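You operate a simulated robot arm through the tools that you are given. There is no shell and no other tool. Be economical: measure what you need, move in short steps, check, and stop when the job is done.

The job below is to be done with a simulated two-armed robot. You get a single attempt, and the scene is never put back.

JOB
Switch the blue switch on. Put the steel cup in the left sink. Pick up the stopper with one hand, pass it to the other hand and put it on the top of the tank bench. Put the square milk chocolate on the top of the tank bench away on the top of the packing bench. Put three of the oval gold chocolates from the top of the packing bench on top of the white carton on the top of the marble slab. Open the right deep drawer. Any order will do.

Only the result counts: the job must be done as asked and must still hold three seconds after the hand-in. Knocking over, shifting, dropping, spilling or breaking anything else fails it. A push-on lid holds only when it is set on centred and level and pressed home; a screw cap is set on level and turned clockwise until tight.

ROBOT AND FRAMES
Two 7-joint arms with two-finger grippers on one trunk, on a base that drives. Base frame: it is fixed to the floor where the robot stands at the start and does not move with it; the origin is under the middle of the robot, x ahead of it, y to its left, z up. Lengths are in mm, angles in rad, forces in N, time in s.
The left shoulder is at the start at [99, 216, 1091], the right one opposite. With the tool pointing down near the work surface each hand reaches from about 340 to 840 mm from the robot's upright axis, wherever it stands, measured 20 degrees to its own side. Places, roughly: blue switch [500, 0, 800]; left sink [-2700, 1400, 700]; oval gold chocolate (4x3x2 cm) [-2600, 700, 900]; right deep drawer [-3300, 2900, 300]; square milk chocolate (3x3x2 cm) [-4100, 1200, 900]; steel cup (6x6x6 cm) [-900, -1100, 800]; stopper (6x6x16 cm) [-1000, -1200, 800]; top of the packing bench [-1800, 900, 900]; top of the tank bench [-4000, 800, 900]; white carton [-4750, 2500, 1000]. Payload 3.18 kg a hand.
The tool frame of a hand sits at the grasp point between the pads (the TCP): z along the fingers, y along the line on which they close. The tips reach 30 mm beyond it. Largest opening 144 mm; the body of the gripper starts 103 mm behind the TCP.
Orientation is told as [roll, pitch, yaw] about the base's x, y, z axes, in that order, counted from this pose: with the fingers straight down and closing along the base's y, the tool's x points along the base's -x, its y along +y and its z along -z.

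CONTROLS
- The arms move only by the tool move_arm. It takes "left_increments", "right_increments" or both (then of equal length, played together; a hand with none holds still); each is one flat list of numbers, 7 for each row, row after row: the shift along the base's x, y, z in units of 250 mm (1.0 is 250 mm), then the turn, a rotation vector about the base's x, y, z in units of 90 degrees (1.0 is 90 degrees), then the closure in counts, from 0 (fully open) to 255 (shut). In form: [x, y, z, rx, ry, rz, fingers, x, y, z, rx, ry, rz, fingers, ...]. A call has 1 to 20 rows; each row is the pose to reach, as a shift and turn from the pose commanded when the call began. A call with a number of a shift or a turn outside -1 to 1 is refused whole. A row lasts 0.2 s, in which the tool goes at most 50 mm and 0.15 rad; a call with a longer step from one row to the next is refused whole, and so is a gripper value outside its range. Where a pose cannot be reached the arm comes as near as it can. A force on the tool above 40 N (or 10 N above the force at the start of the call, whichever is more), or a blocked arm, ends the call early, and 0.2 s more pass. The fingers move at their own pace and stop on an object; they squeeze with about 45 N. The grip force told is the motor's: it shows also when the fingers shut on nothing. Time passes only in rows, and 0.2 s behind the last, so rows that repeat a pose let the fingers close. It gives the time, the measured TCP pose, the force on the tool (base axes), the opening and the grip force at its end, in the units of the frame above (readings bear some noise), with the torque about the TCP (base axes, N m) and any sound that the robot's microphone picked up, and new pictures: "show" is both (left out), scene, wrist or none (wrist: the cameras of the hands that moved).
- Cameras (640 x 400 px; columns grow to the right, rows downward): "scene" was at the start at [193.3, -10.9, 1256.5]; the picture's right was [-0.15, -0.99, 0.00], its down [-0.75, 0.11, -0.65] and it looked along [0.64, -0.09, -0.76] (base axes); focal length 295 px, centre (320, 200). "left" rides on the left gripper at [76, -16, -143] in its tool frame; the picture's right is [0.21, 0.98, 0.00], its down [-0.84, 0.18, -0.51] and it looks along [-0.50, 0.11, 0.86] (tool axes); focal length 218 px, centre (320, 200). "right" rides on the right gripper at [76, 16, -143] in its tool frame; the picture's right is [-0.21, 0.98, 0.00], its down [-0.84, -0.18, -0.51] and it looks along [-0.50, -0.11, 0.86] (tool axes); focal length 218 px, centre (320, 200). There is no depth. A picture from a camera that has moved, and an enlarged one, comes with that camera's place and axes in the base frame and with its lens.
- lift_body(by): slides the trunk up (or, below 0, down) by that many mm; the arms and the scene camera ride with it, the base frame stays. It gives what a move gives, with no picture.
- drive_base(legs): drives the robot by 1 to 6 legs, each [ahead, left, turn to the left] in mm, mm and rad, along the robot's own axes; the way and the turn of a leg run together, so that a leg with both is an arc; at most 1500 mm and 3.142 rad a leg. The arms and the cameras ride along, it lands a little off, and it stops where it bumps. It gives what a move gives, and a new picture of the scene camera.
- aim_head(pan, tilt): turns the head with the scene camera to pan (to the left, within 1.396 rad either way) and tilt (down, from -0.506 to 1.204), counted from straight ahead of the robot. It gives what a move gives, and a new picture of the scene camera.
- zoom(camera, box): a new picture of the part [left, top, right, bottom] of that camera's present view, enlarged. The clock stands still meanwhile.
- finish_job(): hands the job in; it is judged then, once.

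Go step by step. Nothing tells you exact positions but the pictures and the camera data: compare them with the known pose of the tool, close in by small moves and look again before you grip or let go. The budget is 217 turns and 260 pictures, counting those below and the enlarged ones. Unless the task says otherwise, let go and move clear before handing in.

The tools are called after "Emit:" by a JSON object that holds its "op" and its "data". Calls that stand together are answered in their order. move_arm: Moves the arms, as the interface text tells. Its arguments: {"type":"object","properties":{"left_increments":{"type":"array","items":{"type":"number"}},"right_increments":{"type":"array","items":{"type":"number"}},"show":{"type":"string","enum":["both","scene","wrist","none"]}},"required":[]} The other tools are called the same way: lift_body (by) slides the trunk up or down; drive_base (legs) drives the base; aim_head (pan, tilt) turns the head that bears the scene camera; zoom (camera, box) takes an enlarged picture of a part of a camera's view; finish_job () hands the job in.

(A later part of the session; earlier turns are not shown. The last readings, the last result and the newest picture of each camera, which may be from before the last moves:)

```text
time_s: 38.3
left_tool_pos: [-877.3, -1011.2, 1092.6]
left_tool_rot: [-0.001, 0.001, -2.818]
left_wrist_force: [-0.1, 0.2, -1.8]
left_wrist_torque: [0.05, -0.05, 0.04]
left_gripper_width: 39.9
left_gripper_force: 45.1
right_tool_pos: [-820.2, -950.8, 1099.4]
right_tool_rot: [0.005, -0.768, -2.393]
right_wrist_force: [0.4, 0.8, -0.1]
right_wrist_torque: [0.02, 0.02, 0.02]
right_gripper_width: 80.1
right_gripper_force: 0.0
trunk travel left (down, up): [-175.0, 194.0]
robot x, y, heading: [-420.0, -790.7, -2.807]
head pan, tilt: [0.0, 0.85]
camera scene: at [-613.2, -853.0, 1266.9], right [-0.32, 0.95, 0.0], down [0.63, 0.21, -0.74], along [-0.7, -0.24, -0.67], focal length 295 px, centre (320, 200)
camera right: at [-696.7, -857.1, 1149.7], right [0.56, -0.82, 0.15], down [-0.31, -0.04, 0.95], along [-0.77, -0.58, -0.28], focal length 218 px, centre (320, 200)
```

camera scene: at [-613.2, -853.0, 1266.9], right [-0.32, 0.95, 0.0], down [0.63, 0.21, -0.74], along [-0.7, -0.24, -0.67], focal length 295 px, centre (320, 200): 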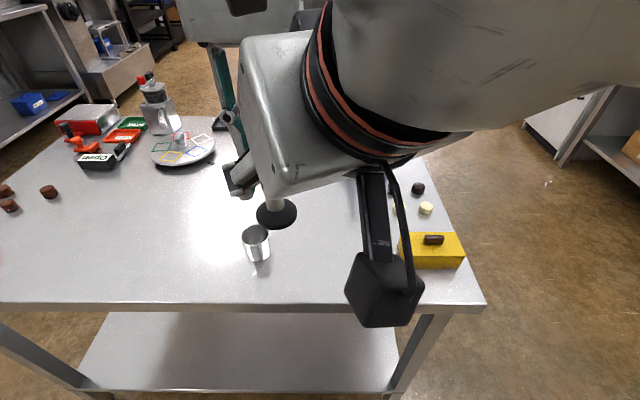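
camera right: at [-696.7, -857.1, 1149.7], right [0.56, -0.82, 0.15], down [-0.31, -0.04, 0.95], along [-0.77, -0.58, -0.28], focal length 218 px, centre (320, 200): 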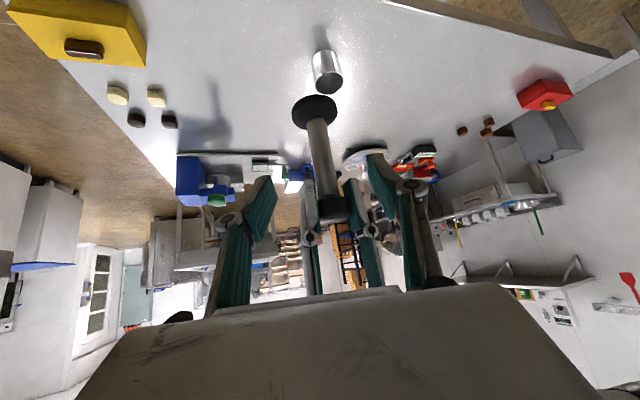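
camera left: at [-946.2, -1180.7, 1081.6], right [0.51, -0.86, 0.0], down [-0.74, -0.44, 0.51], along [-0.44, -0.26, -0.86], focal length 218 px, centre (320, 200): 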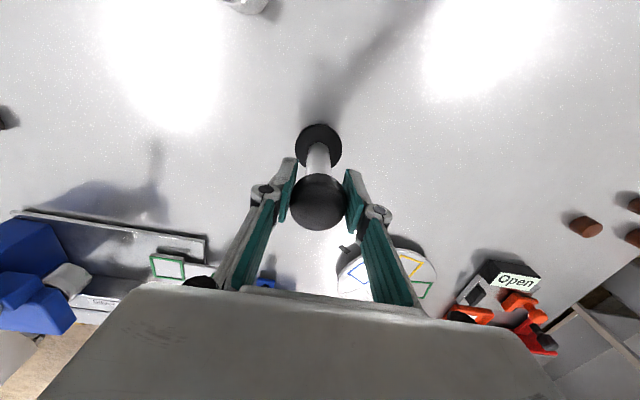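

The shaft lies between the right fingers' paths. Advancing to it.

Emit:
{"op": "move_arm", "data": {"right_increments": [-0.057, -0.0605, -0.08, 0, 0, 0, 113, -0.114, -0.121, -0.16, 0, 0, 0, 113, -0.171, -0.1815, -0.24, 0, 0, 0, 113, -0.228, -0.242, -0.317, 0, 0, 0, 113, -0.228, -0.242, -0.317, 0, 0, 0, 113], "show": "both"}}

```text
time_s: 39.5
left_tool_pos: [-877.2, -1009.3, 1093.1]
left_tool_rot: [-0.002, -0.002, -2.819]
left_wrist_force: [-0.1, -0.7, -1.2]
left_wrist_torque: [0.01, 0.01, 0.03]
left_gripper_width: 39.8
left_gripper_force: 45.3
right_tool_pos: [-869.2, -1012.7, 1023.0]
right_tool_rot: [0.001, -0.785, -2.366]
right_wrist_force: [1.0, 0.5, 0.1]
right_wrist_torque: [0.0, 0.03, -0.03]
right_gripper_width: 80.2
right_gripper_force: 0.0
trunk travel left (down, up): [-175.0, 194.0]
robot x, y, heading: [-419.2, -788.9, -2.806]
head pan, tilt: [0.0, 0.85]
camera scene: at [-606.9, -852.1, 1257.9], right [-0.33, 0.94, 0.0], down [0.71, 0.25, -0.66], along [-0.62, -0.22, -0.75], focal length 295 px, centre (320, 200)
camera right: at [-746.8, -915.0, 1071.1], right [0.58, -0.8, 0.15], down [-0.29, -0.04, 0.95], along [-0.76, -0.59, -0.26], focal length 218 px, centre (320, 200)
```

scene: 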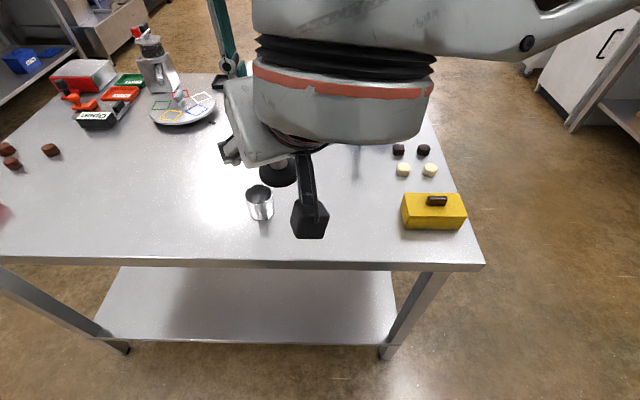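
right: 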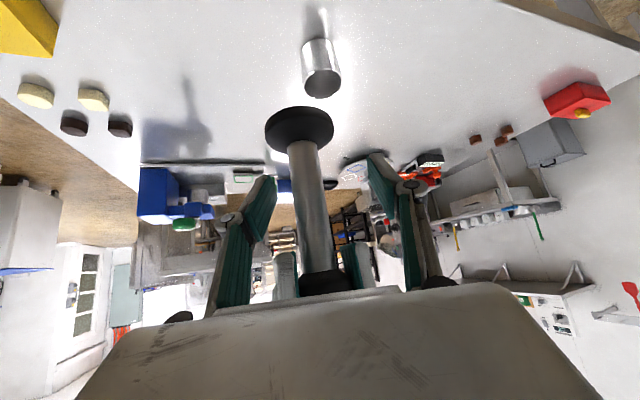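

Nudge to centre and close the right hand on the shaft.

Emit:
{"op": "move_arm", "data": {"right_increments": [-0.03, 0.012, -0.008, 0, 0, 0, 113, -0.03, 0.012, -0.008, 0, 0, 0, 255, -0.03, 0.012, -0.008, 0, 0, 0, 255, -0.03, 0.012, -0.008, 0, 0, 0, 255], "show": "wrist"}}

```text
time_s: 40.5
left_tool_pos: [-877.3, -1010.9, 1093.1]
left_tool_rot: [0.0, -0.001, -2.818]
left_wrist_force: [10.6, -11.5, -0.7]
left_wrist_torque: [-0.96, -0.78, 0.31]
left_gripper_width: 39.8
left_gripper_force: 45.2
right_tool_pos: [-878.8, -1007.8, 1020.8]
right_tool_rot: [0.0, -0.781, -2.373]
right_wrist_force: [-10.5, 11.5, 0.3]
right_wrist_torque: [0.12, 0.04, -0.32]
right_gripper_width: 24.2
right_gripper_force: 44.3
trunk travel left (down, up): [-175.0, 194.0]
robot x, y, heading: [-420.4, -788.1, -2.81]
head pan, tilt: [0.0, 0.85]
camera right: at [-755.3, -912.0, 1069.2], right [0.57, -0.81, 0.15], down [-0.3, -0.04, 0.95], along [-0.76, -0.59, -0.26], focal length 218 px, centre (320, 200)
```

right: 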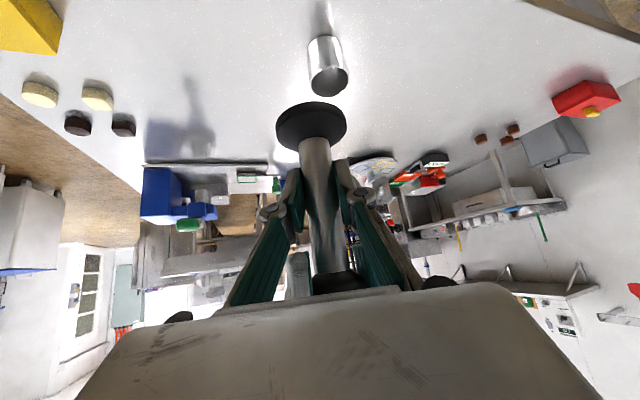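

Right hand holds the shaft (24 mm). Release the left slightly and raise it clear.

Emit:
{"op": "move_arm", "data": {"left_increments": [0, 0, 0, 0, 0, 0, 140, 0, 0, 0, 0, 0, 0, 140, 0, 0, 0.12, 0, 0, 0, 140, 0, 0, 0.28, 0, 0, 0, 140, 0, 0, 0.42, 0, 0, 0, 140, 0, 0, 0.42, 0, 0, 0, 140], "show": "both"}}

```text
time_s: 41.9
left_tool_pos: [-873.5, -1011.0, 1193.7]
left_tool_rot: [0.0, -0.001, -2.819]
left_wrist_force: [0.9, -0.4, 0.3]
left_wrist_torque: [0.0, -0.01, -0.03]
left_gripper_width: 64.9
left_gripper_force: 0.1
right_tool_pos: [-877.4, -1009.6, 1021.1]
right_tool_rot: [-0.001, -0.784, -2.369]
right_wrist_force: [0.7, 0.3, 0.1]
right_wrist_torque: [-0.03, 0.01, -0.01]
right_gripper_width: 24.5
right_gripper_force: 45.1
trunk travel left (down, up): [-175.0, 194.0]
robot x, y, heading: [-418.8, -791.7, -2.806]
head pan, tilt: [0.0, 0.85]
camera scene: at [-607.8, -852.9, 1257.4], right [-0.33, 0.94, 0.0], down [0.71, 0.25, -0.66], along [-0.62, -0.22, -0.75], focal length 295 px, centre (320, 200)
camera left: at [-806.7, -971.7, 1336.8], right [0.51, -0.86, 0.0], down [-0.74, -0.44, 0.51], along [-0.44, -0.26, -0.86], focal length 218 px, centre (320, 200)
```

scene: 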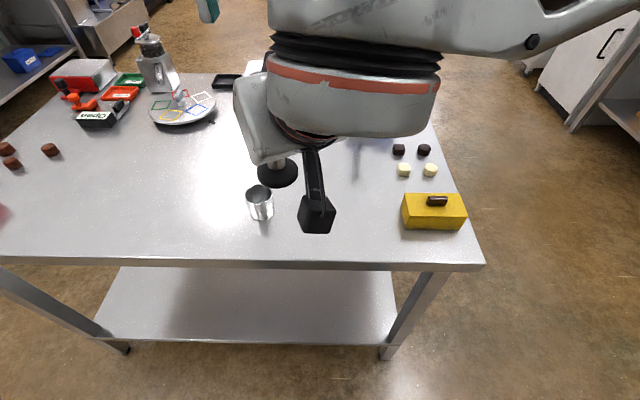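
left: 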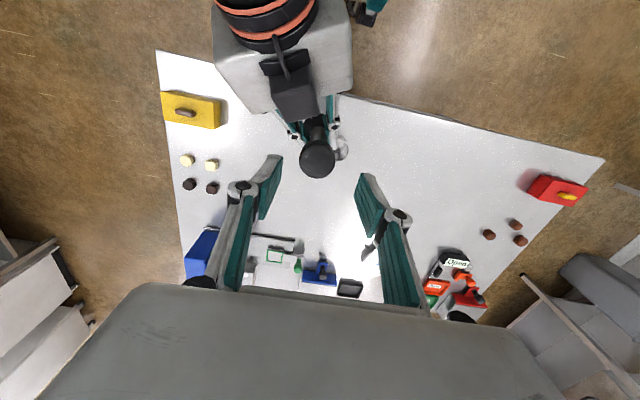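

Handover complete. Move the right hand with the stopper off to the right.

Emit:
{"op": "move_arm", "data": {"right_increments": [0, 0, 0.12, 0, 0, 0, 255, -0.01, 0.14, 0.24, 0, 0, 0, 255, -0.02, 0.28, 0.28, 0, 0, 0, 255, -0.03, 0.42, 0.28, 0, 0, 0, 255, -0.04, 0.56, 0.28, 0, 0, 0, 255, -0.06, 0.7, 0.28, 0, 0, 0, 255, -0.08, 0.84, 0.28, 0, 0, 0, 255, -0.08, 0.98, 0.28, 0, 0, 0, 255, -0.08, 0.98, 0.28, 0, 0, 0, 255], "show": "scene"}}

```text
time_s: 43.9
left_tool_pos: [-873.1, -1011.5, 1193.2]
left_tool_rot: [-0.001, 0.0, -2.82]
left_wrist_force: [0.1, -0.2, -0.2]
left_wrist_torque: [0.0, -0.01, -0.02]
left_gripper_width: 64.8
left_gripper_force: 0.0
right_tool_pos: [-910.7, -770.7, 1105.7]
right_tool_rot: [-0.001, -0.78, -2.368]
right_wrist_force: [-0.8, -1.1, -1.7]
right_wrist_torque: [0.0, -0.01, 0.01]
right_gripper_width: 24.0
right_gripper_force: 44.4
right hand out of reach, approached as far as the arm can: row 7, 8, 9
trunk travel left (down, up): [-175.0, 194.0]
robot x, y, heading: [-424.8, -788.0, -2.806]
head pan, tilt: [0.0, 0.85]
camera scene: at [-607.6, -853.2, 1257.5], right [-0.33, 0.94, 0.0], down [0.71, 0.25, -0.66], along [-0.62, -0.22, -0.75], focal length 295 px, centre (320, 200)
```

scene: 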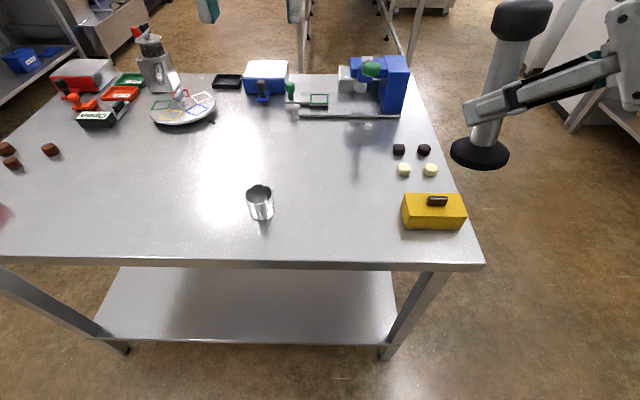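

Now the left hand over the cup at about (-910,-1078).

Emit:
{"op": "move_arm", "data": {"left_increments": [-0.05, -0.09, -0.15, 0, 0, 0, 60, -0.1, -0.18, -0.3, 0, 0, 0, 60, -0.148, -0.268, -0.46, 0, 0, 0, 60, -0.148, -0.268, -0.64, 0, 0, 0, 60, -0.148, -0.268, -0.82, 0, 0, 0, 60, -0.148, -0.268, -1.0, 0, 0, 0, 60, -0.148, -0.268, -1.0, 0, 0, 0, 60], "show": "both"}}

```text
time_s: 45.5
left_tool_pos: [-912.9, -1079.4, 945.0]
left_tool_rot: [-0.003, -0.003, -2.819]
left_wrist_force: [0.5, 1.0, 0.2]
left_wrist_torque: [0.0, 0.0, -0.02]
left_gripper_width: 110.4
left_gripper_force: 0.0
right_tool_pos: [-910.7, -769.2, 1106.9]
right_tool_rot: [0.0, -0.781, -2.37]
right_wrist_force: [0.4, 0.4, -3.0]
right_wrist_torque: [0.0, -0.01, 0.0]
right_gripper_width: 23.7
right_gripper_force: 44.9
trunk travel left (down, up): [-175.0, 194.0]
robot x, y, heading: [-419.0, -787.2, -2.809]
head pan, tilt: [0.0, 0.85]
camera scene: at [-606.7, -852.1, 1258.0], right [-0.33, 0.94, 0.0], down [0.71, 0.25, -0.66], along [-0.62, -0.22, -0.75], focal length 295 px, centre (320, 200)
camera left: at [-845.9, -1039.2, 1088.1], right [0.51, -0.86, 0.0], down [-0.74, -0.44, 0.51], along [-0.44, -0.26, -0.86], focal length 218 px, centre (320, 200)
```

scene: 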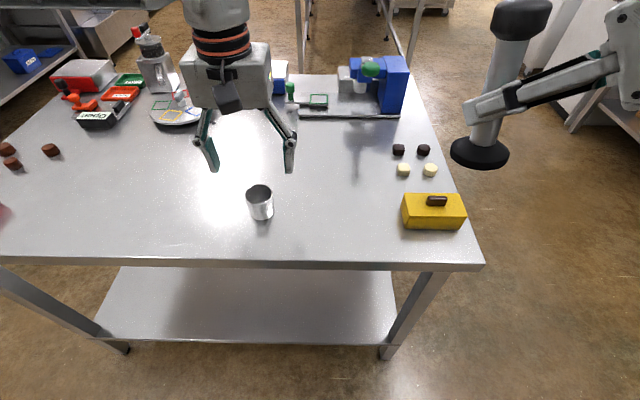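
left: 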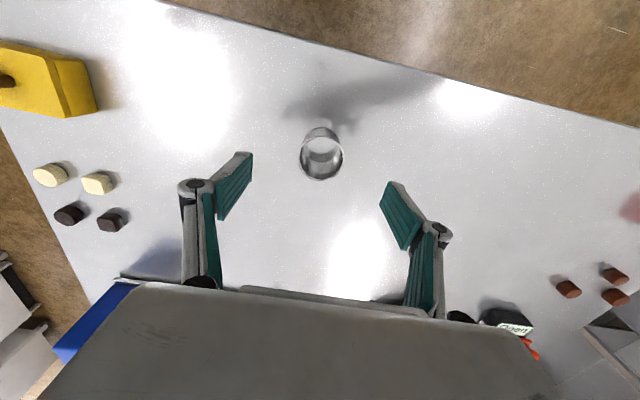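

Cup is nearly under the hand, ~(-917,-1082). Descend around it.

Emit:
{"op": "move_arm", "data": {"left_increments": [-0.014, -0.01, -0.15, 0, 0, 0, 60, -0.014, -0.01, -0.3, 0, 0, 0, 60, -0.014, -0.01, -0.41, 0, 0, 0, 60, -0.014, -0.01, -0.41, 0, 0, 0, 60], "show": "wrist"}}

```text
time_s: 46.5
left_tool_pos: [-918.2, -1080.4, 843.9]
left_tool_rot: [-0.002, -0.003, -2.818]
left_wrist_force: [0.2, -0.8, -1.1]
left_wrist_torque: [-0.01, -0.01, -0.01]
left_gripper_width: 110.3
left_gripper_force: 0.1
right_tool_pos: [-910.5, -769.9, 1105.7]
right_tool_rot: [0.0, -0.781, -2.37]
right_wrist_force: [0.8, -0.6, -2.2]
right_wrist_torque: [-0.02, 0.02, 0.0]
right_gripper_width: 24.2
right_gripper_force: 44.9
trunk travel left (down, up): [-175.0, 194.0]
robot x, y, heading: [-422.2, -790.3, -2.814]
head pan, tilt: [0.0, 0.85]
camera left: at [-849.9, -1040.2, 987.5], right [0.51, -0.86, 0.0], down [-0.74, -0.44, 0.51], along [-0.44, -0.26, -0.86], focal length 218 px, centre (320, 200)
```

left: 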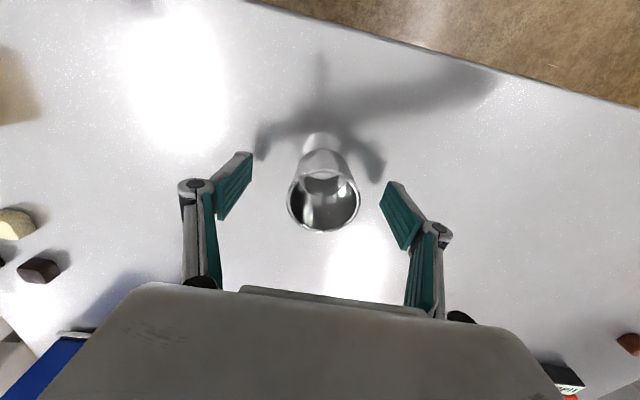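

Centred; closing on the cup.

Emit:
{"op": "move_arm", "data": {"left_increments": [0, 0, -0.02, 0, 0, 0, 255, 0, 0, -0.02, 0, 0, 0, 255, 0, 0, -0.02, 0, 0, 0, 255, 0, 0, 0.1, 0, 0, 0, 255, 0, 0, 0.25, 0, 0, 0, 255, 0, 0, 0.4, 0, 0, 0, 255, 0, 0, 0.56, 0, 0, 0, 255, 0, 0, 0.72, 0, 0, 0, 255, 0, 0, 0.72, 0, 0, 0, 255], "show": "both"}}

```text
time_s: 48.5
left_tool_pos: [-918.4, -1080.5, 1020.7]
left_tool_rot: [-0.002, 0.0, -2.82]
left_wrist_force: [0.1, -0.9, -0.7]
left_wrist_torque: [0.01, -0.04, 0.0]
left_gripper_width: 50.3
left_gripper_force: 45.1
right_tool_pos: [-911.3, -769.9, 1105.8]
right_tool_rot: [0.001, -0.781, -2.37]
right_wrist_force: [-0.5, 0.2, -3.2]
right_wrist_torque: [0.02, -0.02, 0.01]
right_gripper_width: 23.9
right_gripper_force: 45.1
trunk travel left (down, up): [-175.0, 194.0]
robot x, y, heading: [-420.6, -787.0, -2.8]
head pan, tilt: [0.0, 0.85]
camera scene: at [-607.8, -852.8, 1257.4], right [-0.33, 0.94, 0.0], down [0.71, 0.25, -0.66], along [-0.62, -0.22, -0.75], focal length 295 px, centre (320, 200)
camera left: at [-851.4, -1040.6, 1164.9], right [0.51, -0.86, 0.0], down [-0.74, -0.44, 0.51], along [-0.44, -0.26, -0.86], focal length 218 px, centre (320, 200)
```

scene: 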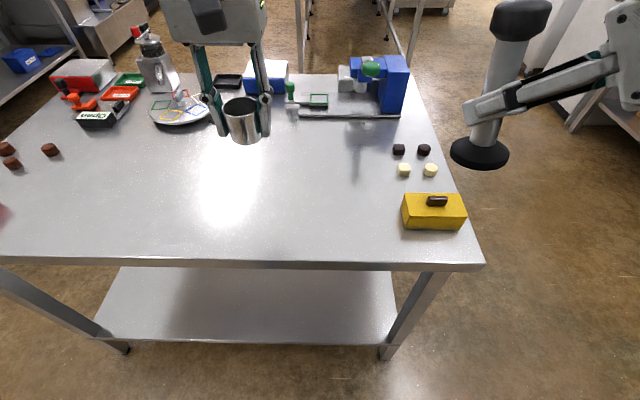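
left: 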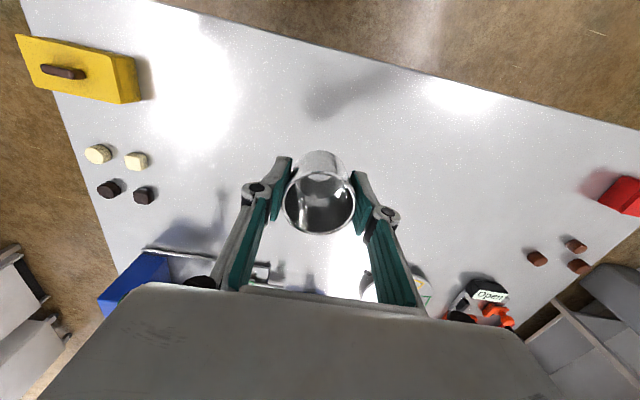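

Both objects held. Retract the left hand a bit, back off from the table and look toward the sinks.

Emit:
{"op": "move_arm", "data": {"left_increments": [0.12, -0.03, 0.04, 0, 0, 0, 255, 0.24, -0.06, 0.08, 0, 0, 0, 255, 0.36, -0.09, 0.12, 0, 0, 0, 255, 0.48, -0.12, 0.14, 0, 0, 0, 255, 0.6, -0.15, 0.16, 0, 0, 0, 255, 0.7, -0.18, 0.16, 0, 0, 0, 255], "show": "none"}}

Emit:
{"op": "drive_base", "data": {"legs": [[-350, 0, 0], [0, 0, -0.9]]}}

Emit:
{"op": "aim_head", "data": {"pan": -0.2, "tilt": 0.3}}

```text
time_s: 49.9
left_tool_pos: [-739.2, -1125.1, 1062.5]
left_tool_rot: [-0.002, -0.003, -2.817]
left_wrist_force: [0.2, 0.8, -1.6]
left_wrist_torque: [0.04, 0.01, 0.03]
left_gripper_width: 50.0
left_gripper_force: 45.1
right_tool_pos: [-910.9, -769.8, 1105.2]
right_tool_rot: [0.002, -0.783, -2.368]
right_wrist_force: [-0.3, 0.0, -2.2]
right_wrist_torque: [0.02, -0.02, 0.04]
right_gripper_width: 23.4
right_gripper_force: 44.6
trunk travel left (down, up): [-175.0, 194.0]
robot x, y, heading: [-418.5, -789.8, -2.809]
head pan, tilt: [0.0, 0.85]
```

```text
time_s: 54.6
left_tool_pos: [-541.8, -624.0, 1062.5]
left_tool_rot: [-0.002, -0.002, 2.553]
left_wrist_force: [1.3, 0.1, -1.0]
left_wrist_torque: [-0.01, -0.02, 0.02]
left_gripper_width: 50.2
left_gripper_force: 45.1
right_tool_pos: [-367.3, -271.2, 1105.6]
right_tool_rot: [-0.001, -0.782, 3.003]
right_wrist_force: [-0.8, 0.9, -2.8]
right_wrist_torque: [-0.04, -0.01, -0.02]
right_gripper_width: 23.6
right_gripper_force: 44.4
trunk travel left (down, up): [-175.0, 194.0]
robot x, y, heading: [-77.3, -667.8, 2.57]
head pan, tilt: [0.0, 0.85]
camera scene: at [-246.4, -562.5, 1257.7], right [0.54, 0.84, 0.0], down [0.63, -0.41, -0.66], along [-0.55, 0.36, -0.75], focal length 295 px, centre (320, 200)
```

scene: 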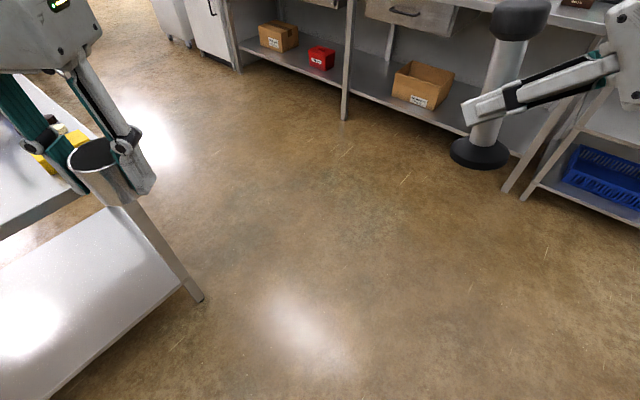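

```text
time_s: 55.5
left_tool_pos: [-541.9, -623.1, 1064.1]
left_tool_rot: [-0.001, -0.001, 2.555]
left_wrist_force: [0.0, -0.1, -0.7]
left_wrist_torque: [0.01, -0.03, 0.02]
left_gripper_width: 50.2
left_gripper_force: 44.6
right_tool_pos: [-367.0, -270.7, 1105.5]
right_tool_rot: [-0.003, -0.783, 3.004]
right_wrist_force: [0.1, -0.5, -2.1]
right_wrist_torque: [-0.01, -0.03, 0.01]
right_gripper_width: 23.5
right_gripper_force: 45.0
trunk travel left (down, up): [-175.0, 194.0]
robot x, y, heading: [-79.2, -668.1, 2.566]
head pan, tilt: [-0.201, 0.3]
camera scene: at [-247.7, -539.8, 1306.0], right [0.7, 0.71, 0.0], down [0.21, -0.21, -0.95], along [-0.68, 0.67, -0.3], focal length 295 px, centre (320, 200)
```

scene: 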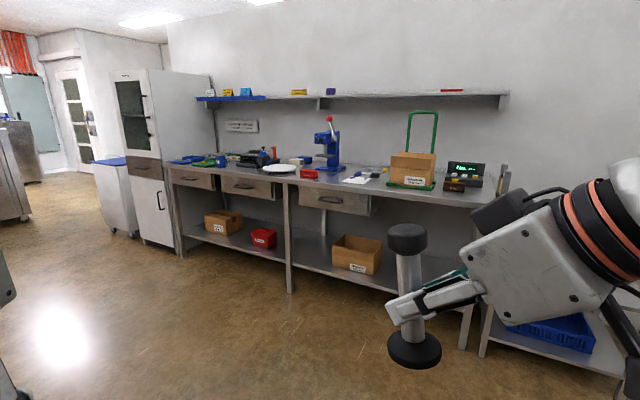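

The packing bench is along the wall ahead. Let me look further left toward the tank bench and any passage.

Emit:
{"op": "aim_head", "data": {"pan": 0.35, "tilt": 0.2}}

Emit:
{"op": "zoom", "data": {"camera": "scene", "box": [160, 60, 480, 260]}}

```text
time_s: 56.5
left_tool_pos: [-541.8, -624.0, 1063.4]
left_tool_rot: [0.0, -0.002, 2.553]
left_wrist_force: [-0.4, 0.1, -0.2]
left_wrist_torque: [0.0, 0.03, 0.0]
left_gripper_width: 50.1
left_gripper_force: 45.4
right_tool_pos: [-366.3, -270.8, 1105.7]
right_tool_rot: [0.002, -0.781, 3.003]
right_wrist_force: [-0.5, 0.4, -1.9]
right_wrist_torque: [-0.02, -0.01, 0.0]
right_gripper_width: 24.0
right_gripper_force: 44.9
trunk travel left (down, up): [-175.0, 194.0]
robot x, y, heading: [-82.2, -669.5, 2.567]
head pan, tilt: [0.351, 0.201]
camera scene: at [-271.8, -584.4, 1315.3], right [0.22, 0.97, 0.0], down [0.19, -0.04, -0.98], along [-0.96, 0.22, -0.2], focal length 295 px, centre (320, 200)
```

scene: 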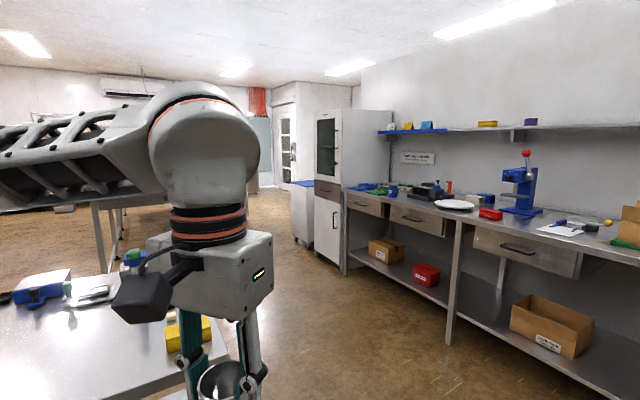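

```text
2.00 times, centred on (320, 160) of scene
camera zoom: at [-271.8, -584.4, 1315.3], right [0.22, 0.97, 0.0], down [0.19, -0.04, -0.98], along [-0.96, 0.22, -0.2], focal length 589 px, centre (320, 280)
```

zoom: 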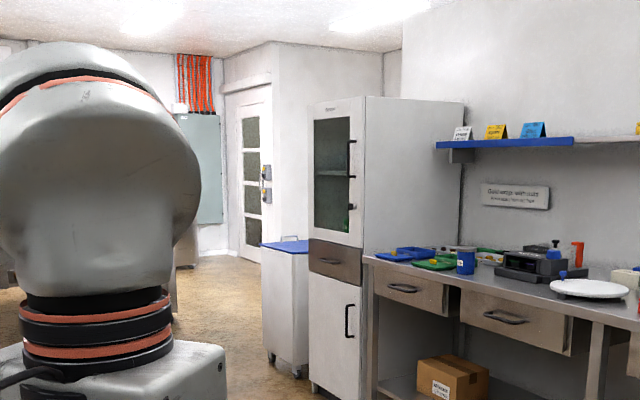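

The sink and tank bench areas seem to lie around the cabinet at the bench's far left end. I'll drive along the aisle and look.

Emit:
{"op": "drive_base", "data": {"legs": [[0, 0, -0.07], [1270, 0, 0], [0, 0, 0.98], [1000, 0, 0]]}}

Emit:
{"op": "aim_head", "data": {"pan": -0.5, "tilt": 0.2}}

```text
time_s: 70.5
left_tool_pos: [-2315.8, -598.3, 1063.9]
left_tool_rot: [-0.002, 0.001, -2.78]
left_wrist_force: [0.4, 0.1, -0.4]
left_wrist_torque: [0.01, 0.0, 0.01]
left_gripper_width: 49.8
left_gripper_force: 44.6
right_tool_pos: [-2502.7, -249.0, 1105.5]
right_tool_rot: [-0.001, -0.783, -2.331]
right_wrist_force: [-0.4, -1.0, -2.5]
right_wrist_torque: [-0.02, 0.0, -0.02]
right_gripper_width: 24.0
right_gripper_force: 44.4
trunk travel left (down, up): [-175.0, 194.0]
robot x, y, heading: [-2009.2, -250.9, -2.769]
head pan, tilt: [0.351, 0.201]
camera scene: at [-2191.5, -354.1, 1315.3], right [-0.66, 0.75, 0.0], down [0.15, 0.13, -0.98], along [-0.73, -0.65, -0.2], focal length 295 px, centre (320, 200)
```

scene: 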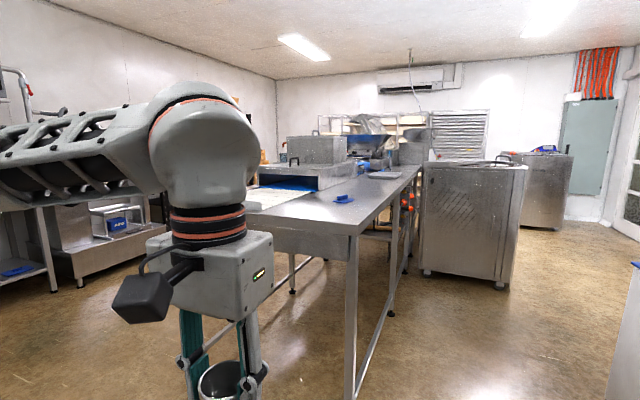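

```text
time_s: 71.7
left_tool_pos: [-2317.0, -597.4, 1063.8]
left_tool_rot: [-0.003, -0.002, -2.781]
left_wrist_force: [0.7, 0.6, -1.0]
left_wrist_torque: [0.04, 0.03, 0.01]
left_gripper_width: 49.9
left_gripper_force: 45.0
right_tool_pos: [-2501.5, -249.0, 1105.0]
right_tool_rot: [0.0, -0.782, -2.332]
right_wrist_force: [0.0, -0.1, -1.8]
right_wrist_torque: [0.0, -0.02, 0.0]
right_gripper_width: 23.8
right_gripper_force: 44.6
trunk travel left (down, up): [-175.0, 194.0]
robot x, y, heading: [-2012.0, -249.0, -2.769]
head pan, tilt: [-0.499, 0.201]
camera scene: at [-2213.9, -280.6, 1315.3], right [0.12, 0.99, 0.0], down [0.2, -0.02, -0.98], along [-0.97, 0.12, -0.2], focal length 295 px, centre (320, 200)
```

scene: 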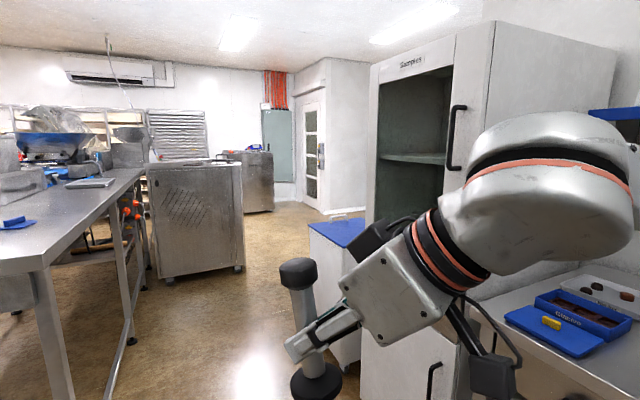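

Aisle continues between the left bench and the cabinet. Drive further along and look right around the cabinet.

Emit:
{"op": "drive_base", "data": {"legs": [[1300, 90, 0]]}}

Emit:
{"op": "aim_head", "data": {"pan": -0.9, "tilt": 0.2}}

```text
time_s: 76.4
left_tool_pos: [-3169.6, -1020.6, 1065.3]
left_tool_rot: [-0.003, -0.001, -2.755]
left_wrist_force: [0.4, -0.1, 0.5]
left_wrist_torque: [0.0, 0.07, 0.0]
left_gripper_width: 49.4
left_gripper_force: 44.8
right_tool_pos: [-3362.8, -676.4, 1105.2]
right_tool_rot: [0.001, -0.776, -2.309]
right_wrist_force: [-0.4, 0.7, -1.7]
right_wrist_torque: [-0.01, 0.04, -0.05]
right_gripper_width: 23.8
right_gripper_force: 45.8
trunk travel left (down, up): [-175.0, 194.0]
robot x, y, heading: [-2874.1, -667.4, -2.747]
head pan, tilt: [-0.499, 0.201]
stopped in leg 1: the robot was blocked; the commanded pose is now the measured one
camera scene: at [-3074.1, -700.5, 1315.8], right [0.1, 0.99, 0.0], down [0.2, -0.02, -0.98], along [-0.98, 0.1, -0.2], focal length 295 px, centre (320, 200)
```

scene: 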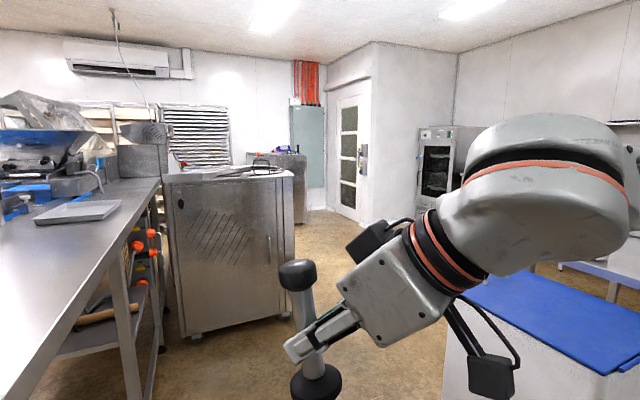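

```text
time_s: 77.3
left_tool_pos: [-3170.4, -1022.1, 1063.3]
left_tool_rot: [-0.004, 0.001, -2.754]
left_wrist_force: [0.0, 0.4, -0.4]
left_wrist_torque: [-0.02, 0.0, 0.02]
left_gripper_width: 49.3
left_gripper_force: 45.2
right_tool_pos: [-3364.3, -678.0, 1105.2]
right_tool_rot: [0.002, -0.777, -2.31]
right_wrist_force: [0.6, -0.6, -2.1]
right_wrist_torque: [0.0, 0.04, 0.01]
right_gripper_width: 23.7
right_gripper_force: 44.9
trunk travel left (down, up): [-175.0, 194.0]
robot x, y, heading: [-2873.1, -666.6, -2.743]
head pan, tilt: [-0.901, 0.201]
camera scene: at [-3064.8, -666.2, 1315.4], right [0.48, 0.88, 0.0], down [0.17, -0.1, -0.98], along [-0.86, 0.47, -0.2], focal length 295 px, centre (320, 200)
```

scene: 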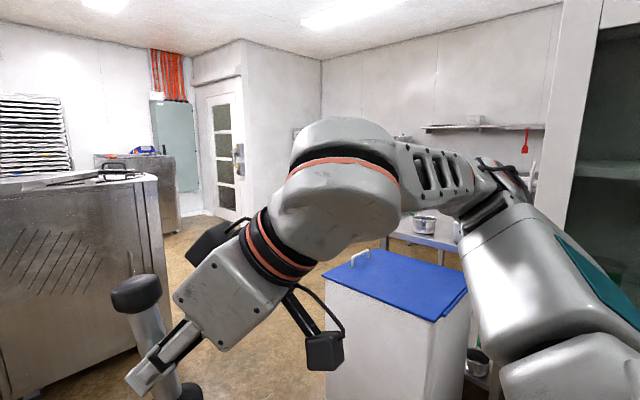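

I went the wrong way sideways and touched the left bench's frame. Shifting right, then continuing.

Emit:
{"op": "drive_base", "data": {"legs": [[0, -220, 0], [700, 0, 0]]}}

Emit:
{"op": "aim_head", "data": {"pan": -1.2, "tilt": 0.2}}

```text
time_s: 83.4
left_tool_pos: [-3923.9, -1097.5, 1064.2]
left_tool_rot: [-0.004, 0.0, -2.751]
left_wrist_force: [-0.7, 0.7, -0.2]
left_wrist_torque: [0.01, -0.01, 0.0]
left_gripper_width: 48.9
left_gripper_force: 45.0
right_tool_pos: [-4117.5, -756.1, 1105.4]
right_tool_rot: [0.001, -0.776, -2.304]
right_wrist_force: [-0.4, 0.7, -2.4]
right_wrist_torque: [0.02, 0.0, 0.02]
right_gripper_width: 23.5
right_gripper_force: 45.4
trunk travel left (down, up): [-175.0, 194.0]
robot x, y, heading: [-3625.6, -741.3, -2.736]
head pan, tilt: [-0.901, 0.201]
camera scene: at [-3819.4, -741.9, 1315.3], right [0.48, 0.88, 0.0], down [0.18, -0.1, -0.98], along [-0.86, 0.47, -0.2], focal length 295 px, centre (320, 200)
```

scene: 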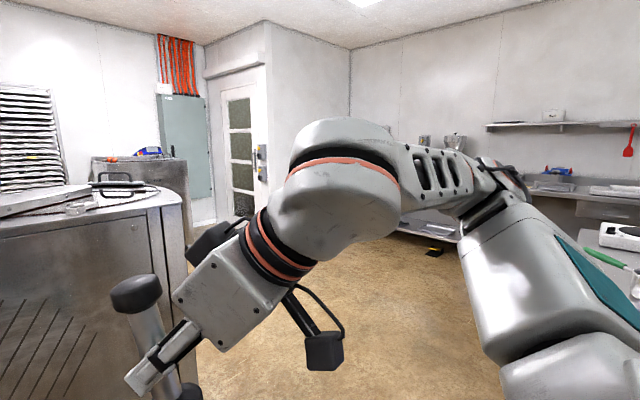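

```text
time_s: 84.2
left_tool_pos: [-3924.0, -1098.4, 1062.4]
left_tool_rot: [-0.005, -0.001, -2.75]
left_wrist_force: [-0.2, 0.4, -1.0]
left_wrist_torque: [0.0, -0.01, -0.03]
left_gripper_width: 49.0
left_gripper_force: 45.4
right_tool_pos: [-4118.6, -754.0, 1103.1]
right_tool_rot: [0.001, -0.777, -2.305]
right_wrist_force: [1.1, 0.0, -2.2]
right_wrist_torque: [0.04, -0.01, 0.02]
right_gripper_width: 23.6
right_gripper_force: 45.5
trunk travel left (down, up): [-175.0, 194.0]
robot x, y, heading: [-3625.7, -737.5, -2.743]
head pan, tilt: [-1.201, 0.201]
camera scene: at [-3802.3, -719.6, 1315.3], right [0.72, 0.7, 0.0], down [0.14, -0.14, -0.98], along [-0.68, 0.7, -0.2], focal length 295 px, centre (320, 200)
```

scene: 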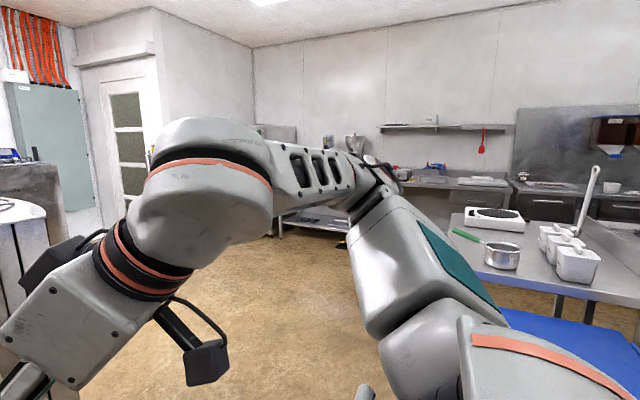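

The tank bench with containers is to the right, around the corner. Turn to face it.

Emit:
{"op": "drive_base", "data": {"legs": [[0, 0, -1.3]]}}

Emit:
{"op": "aim_head", "data": {"pan": 0, "tilt": 0.3}}

Emit:
{"op": "aim_head", "data": {"pan": -0.8, "tilt": 0.3}}

```text
time_s: 87.8
left_tool_pos: [-4053.9, -559.8, 1062.4]
left_tool_rot: [-0.004, 0.002, 2.254]
left_wrist_force: [0.8, -0.1, -0.7]
left_wrist_torque: [0.0, -0.03, -0.04]
left_gripper_width: 48.6
left_gripper_force: 45.1
right_tool_pos: [-3781.9, -273.8, 1104.9]
right_tool_rot: [0.001, -0.777, 2.701]
right_wrist_force: [-0.3, 0.1, -2.8]
right_wrist_torque: [0.02, -0.04, -0.02]
right_gripper_width: 23.9
right_gripper_force: 45.0
trunk travel left (down, up): [-175.0, 194.0]
robot x, y, heading: [-3630.0, -743.2, 2.264]
head pan, tilt: [-1.201, 0.201]
camera scene: at [-3658.7, -567.7, 1315.3], right [0.87, -0.49, 0.0], down [-0.1, -0.17, -0.98], along [0.48, 0.86, -0.2], focal length 295 px, centre (320, 200)
```

scene: 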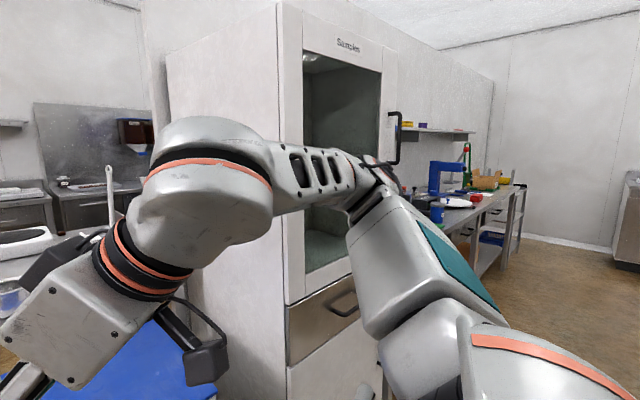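

```text
time_s: 89.2
left_tool_pos: [-4054.4, -558.9, 1063.0]
left_tool_rot: [-0.001, 0.0, 2.253]
left_wrist_force: [0.6, 0.4, -0.8]
left_wrist_torque: [0.0, 0.0, -0.01]
left_gripper_width: 46.5
left_gripper_force: 44.4
right_tool_pos: [-3780.7, -275.4, 1104.0]
right_tool_rot: [0.001, -0.776, 2.699]
right_wrist_force: [0.1, 0.0, -2.3]
right_wrist_torque: [-0.02, -0.01, 0.02]
right_gripper_width: 23.9
right_gripper_force: 45.2
trunk travel left (down, up): [-175.0, 194.0]
robot x, y, heading: [-3626.4, -737.3, 2.267]
head pan, tilt: [0.0, 0.3]
camera scene: at [-3763.7, -577.5, 1306.0], right [0.77, 0.64, 0.0], down [0.19, -0.23, -0.96], along [-0.61, 0.73, -0.3], focal length 295 px, centre (320, 200)
```

scene: 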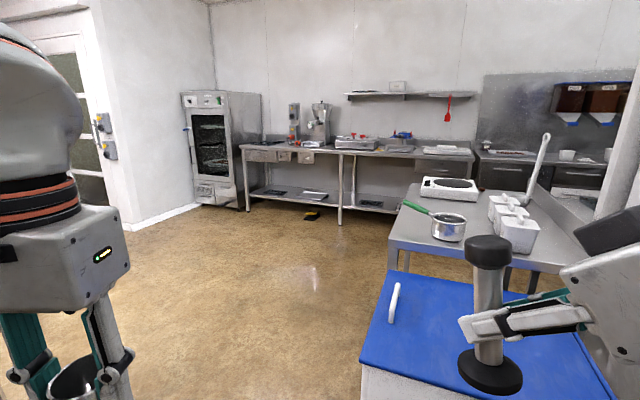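

```text
time_s: 90.3
left_tool_pos: [-4053.8, -558.6, 1063.9]
left_tool_rot: [-0.004, 0.001, 2.254]
left_wrist_force: [-0.9, -0.5, 0.2]
left_wrist_torque: [-0.01, 0.01, -0.01]
left_gripper_width: 46.6
left_gripper_force: 44.8
right_tool_pos: [-3783.4, -274.4, 1104.5]
right_tool_rot: [0.001, -0.777, 2.7]
right_wrist_force: [0.5, 0.0, -3.2]
right_wrist_torque: [0.01, -0.01, 0.0]
right_gripper_width: 23.9
right_gripper_force: 44.5
trunk travel left (down, up): [-175.0, 194.0]
robot x, y, heading: [-3626.4, -738.7, 2.267]
head pan, tilt: [-0.799, 0.3]
camera scene: at [-3694.3, -556.4, 1306.0], right [0.99, -0.1, 0.0], down [-0.03, -0.29, -0.96], along [0.1, 0.95, -0.3], focal length 295 px, centre (320, 200)
```

scene: 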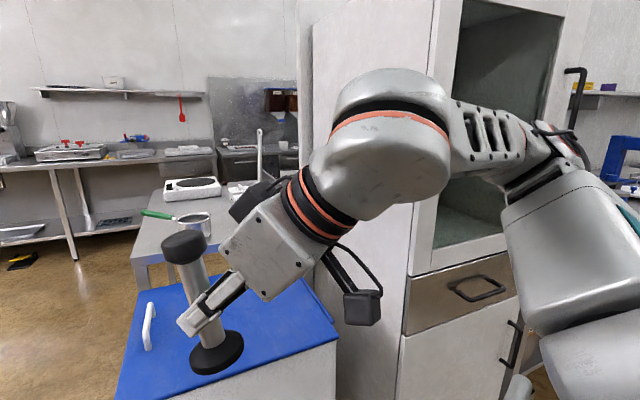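

The tank bench (pot, white containers) is ahead; far wall counter with drawers behind. The cup's grip width changed a little; checking the left wrist view.

Emit:
{"op": "zoom", "data": {"camera": "left", "box": [0, 0, 640, 400]}}

Emit:
{"op": "aim_head", "data": {"pan": -0.3, "tilt": 0.35}}

```text
1.00 times, centred on (320, 200) of left (not enlarged: the box is as wide or as high as the picture)
camera zoom: at [-3994.6, -607.9, 1207.5], right [-0.63, -0.78, 0.0], down [-0.67, 0.54, 0.51], along [-0.39, 0.32, -0.86], focal length 218 px, centre (320, 200)
```

zoom: 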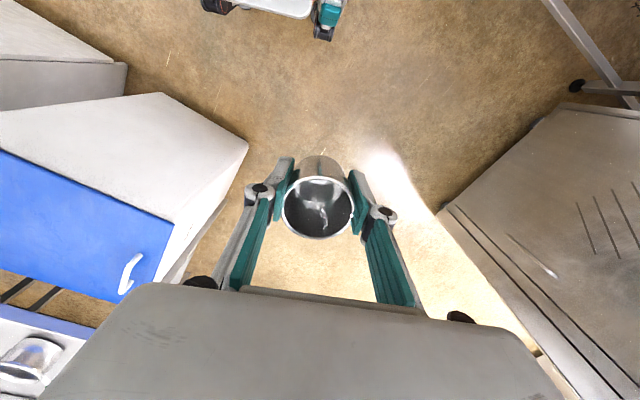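

```text
time_s: 91.3
left_tool_pos: [-4055.2, -559.6, 1063.0]
left_tool_rot: [-0.003, -0.001, 2.254]
left_wrist_force: [0.6, 0.6, -1.2]
left_wrist_torque: [0.0, 0.04, -0.01]
left_gripper_width: 46.8
left_gripper_force: 44.9
right_tool_pos: [-3781.6, -274.2, 1103.8]
right_tool_rot: [0.003, -0.777, 2.7]
right_wrist_force: [0.0, 0.7, -2.7]
right_wrist_torque: [0.04, 0.04, 0.01]
right_gripper_width: 23.9
right_gripper_force: 45.0
trunk travel left (down, up): [-175.0, 194.0]
robot x, y, heading: [-3628.4, -736.9, 2.262]
head pan, tilt: [-0.3, 0.351]
camera scene: at [-3739.7, -563.3, 1301.3], right [0.92, 0.38, 0.0], down [0.13, -0.32, -0.94], along [-0.36, 0.87, -0.34], focal length 295 px, centre (320, 200)
```

scene: 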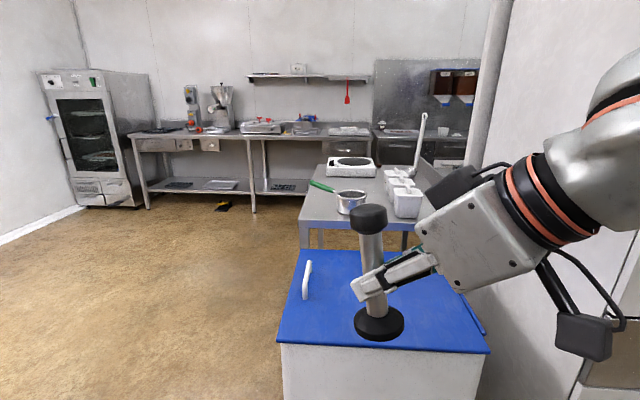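

Emit:
{"op": "zoom", "data": {"camera": "left", "box": [240, 140, 400, 240]}}

```text
4.00 times, centred on (320, 190) of left
camera zoom: at [-3994.6, -607.9, 1207.5], right [-0.63, -0.78, 0.0], down [-0.67, 0.54, 0.51], along [-0.39, 0.32, -0.86], focal length 873 px, centre (320, 240)
```

zoom: 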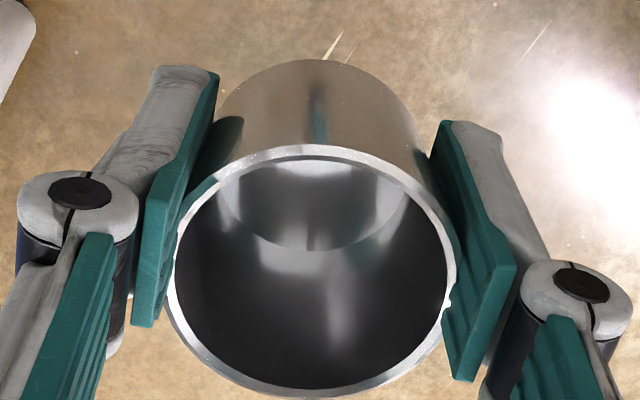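

The cup is still firmly between the pads. Next I'll drive around the left end of the tank bench toward the sink area.

Emit:
{"op": "drive_base", "data": {"legs": [[780, 490, 0], [990, -370, 0]]}}

Emit:
{"op": "aim_head", "data": {"pan": -0.7, "tilt": 0.4}}

```text
time_s: 101.1
left_tool_pos: [-5316.1, 684.6, 1062.9]
left_tool_rot: [-0.004, 0.0, 2.262]
left_wrist_force: [0.8, 0.1, -1.1]
left_wrist_torque: [-0.02, 0.01, -0.01]
left_gripper_width: 46.3
left_gripper_force: 44.4
right_tool_pos: [-5044.6, 971.0, 1104.0]
right_tool_rot: [0.001, -0.776, 2.706]
right_wrist_force: [-0.4, 0.9, -1.9]
right_wrist_torque: [-0.03, -0.02, 0.02]
right_gripper_width: 24.3
right_gripper_force: 45.2
trunk travel left (down, up): [-175.0, 194.0]
robot x, y, heading: [-4883.1, 502.9, 2.27]
head pan, tilt: [-0.3, 0.351]
camera scene: at [-5000.4, 682.7, 1301.3], right [0.92, 0.39, 0.0], down [0.13, -0.32, -0.94], along [-0.37, 0.86, -0.34], focal length 295 px, centre (320, 200)
```

scene: 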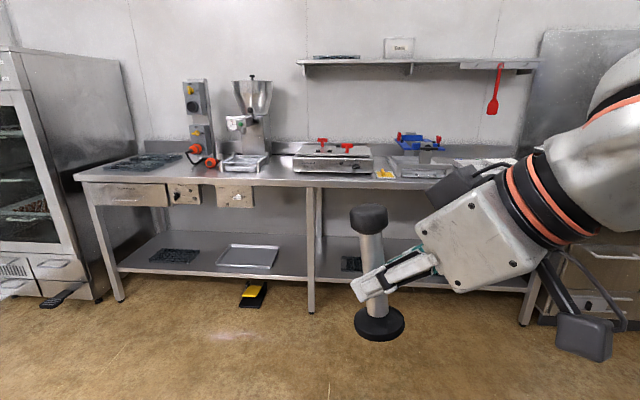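

```text
time_s: 102.0
left_tool_pos: [-5314.6, 684.5, 1064.3]
left_tool_rot: [-0.003, 0.0, 2.261]
left_wrist_force: [-0.4, 1.2, -1.5]
left_wrist_torque: [0.0, -0.01, 0.02]
left_gripper_width: 46.4
left_gripper_force: 45.3
right_tool_pos: [-5044.8, 970.9, 1105.1]
right_tool_rot: [0.002, -0.777, 2.707]
right_wrist_force: [-0.1, 0.1, -3.0]
right_wrist_torque: [-0.02, -0.02, -0.01]
right_gripper_width: 24.1
right_gripper_force: 45.1
trunk travel left (down, up): [-175.0, 194.0]
robot x, y, heading: [-4885.1, 506.6, 2.274]
head pan, tilt: [-0.7, 0.4]
camera scene: at [-4964.2, 689.4, 1296.8], right [1.0, 0.0, 0.0], down [0.0, -0.39, -0.92], along [0.0, 0.92, -0.39], focal length 295 px, centre (320, 200)
```

scene: 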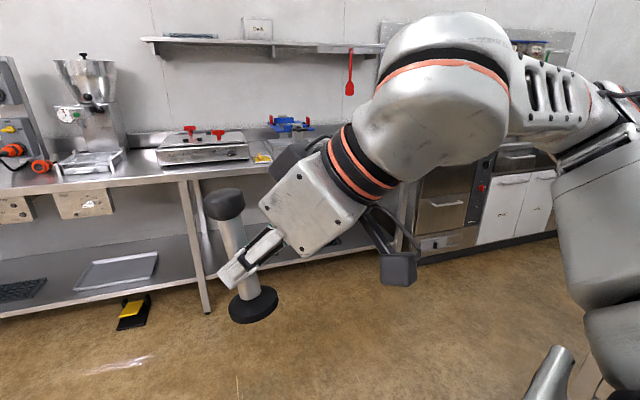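

Move up into the aisle between the tank bench and the far counter, then turn right.

Emit:
{"op": "drive_base", "data": {"legs": [[975, -440, 0], [0, 0, -1.88]]}}

Emit:
{"op": "aim_head", "data": {"pan": -0.3, "tilt": 0.35}}

```text
time_s: 111.8
left_tool_pos: [-4882.2, 1877.5, 1064.3]
left_tool_rot: [-0.004, 0.0, 0.422]
left_wrist_force: [-0.8, -0.2, 0.1]
left_wrist_torque: [0.03, 0.02, -0.02]
left_gripper_width: 46.8
left_gripper_force: 45.1
right_tool_pos: [-4676.1, 1541.2, 1104.5]
right_tool_rot: [0.003, -0.776, 0.867]
right_wrist_force: [0.4, -0.3, -2.2]
right_wrist_torque: [-0.01, 0.02, 0.01]
right_gripper_width: 24.0
right_gripper_force: 45.3
trunk travel left (down, up): [-175.0, 194.0]
robot x, y, heading: [-5165.3, 1509.7, 0.431]
head pan, tilt: [-0.7, 0.4]
camera scene: at [-4971.8, 1537.1, 1296.8], right [-0.26, -0.96, 0.0], down [-0.38, 0.1, -0.92], along [0.89, -0.24, -0.39], focal length 295 px, centre (320, 200)
```

scene: 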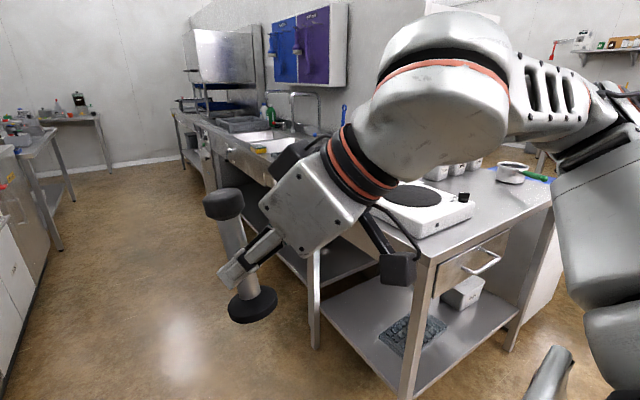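

```text
time_s: 112.7
left_tool_pos: [-4881.1, 1878.1, 1064.1]
left_tool_rot: [-0.003, 0.002, 0.421]
left_wrist_force: [0.0, 0.6, -0.5]
left_wrist_torque: [0.0, 0.02, 0.02]
left_gripper_width: 46.4
left_gripper_force: 44.9
right_tool_pos: [-4677.0, 1540.8, 1104.3]
right_tool_rot: [0.002, -0.776, 0.867]
right_wrist_force: [0.2, -0.4, -1.7]
right_wrist_torque: [-0.03, 0.01, 0.03]
right_gripper_width: 24.3
right_gripper_force: 45.1
trunk travel left (down, up): [-175.0, 194.0]
robot x, y, heading: [-5165.0, 1515.2, 0.432]
head pan, tilt: [-0.3, 0.351]
camera scene: at [-4968.9, 1573.9, 1301.3], right [0.13, -0.99, 0.0], down [-0.34, -0.05, -0.94], along [0.93, 0.12, -0.34], focal length 295 px, centre (320, 200)
```

scene: 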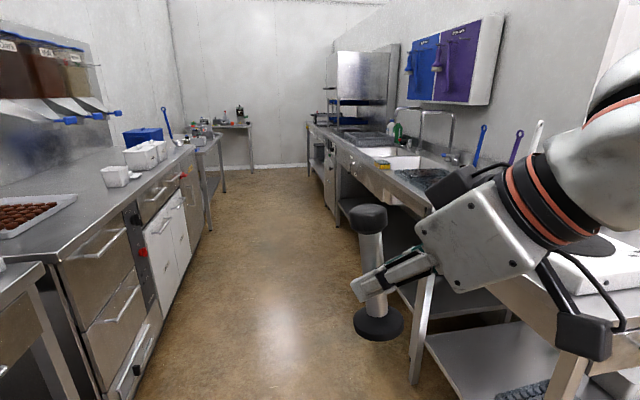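

Emit:
{"op": "zoom", "data": {"camera": "scene", "box": [300, 90, 480, 202]}}

Emit:
{"op": "zoom", "data": {"camera": "scene", "box": [0, 90, 240, 240]}}

```text
3.56 times, centred on (390, 146) of scene
camera zoom: at [-4968.9, 1573.9, 1301.3], right [0.13, -0.99, 0.0], down [-0.34, -0.05, -0.94], along [0.93, 0.12, -0.34], focal length 1048 px, centre (71, 392)
```

zoom: 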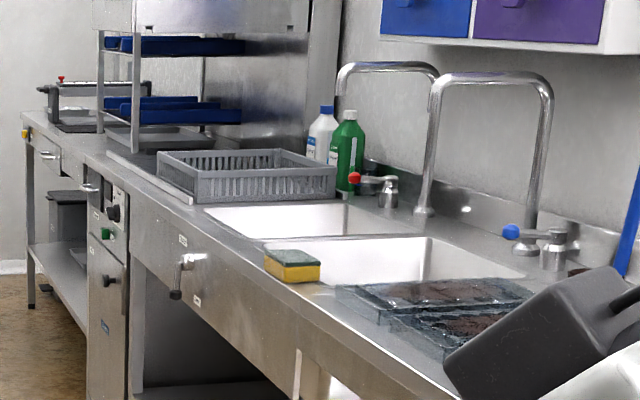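

```text
2.67 times, centred on (120, 165) of scene
camera zoom: at [-4968.9, 1573.9, 1301.3], right [0.13, -0.99, 0.0], down [-0.34, -0.05, -0.94], along [0.93, 0.12, -0.34], focal length 786 px, centre (853, 293)
```

zoom: 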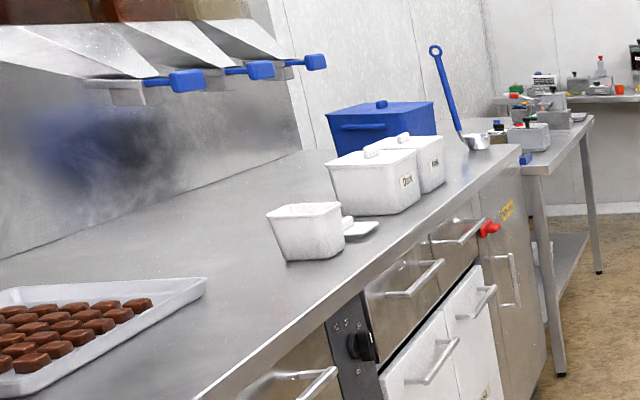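

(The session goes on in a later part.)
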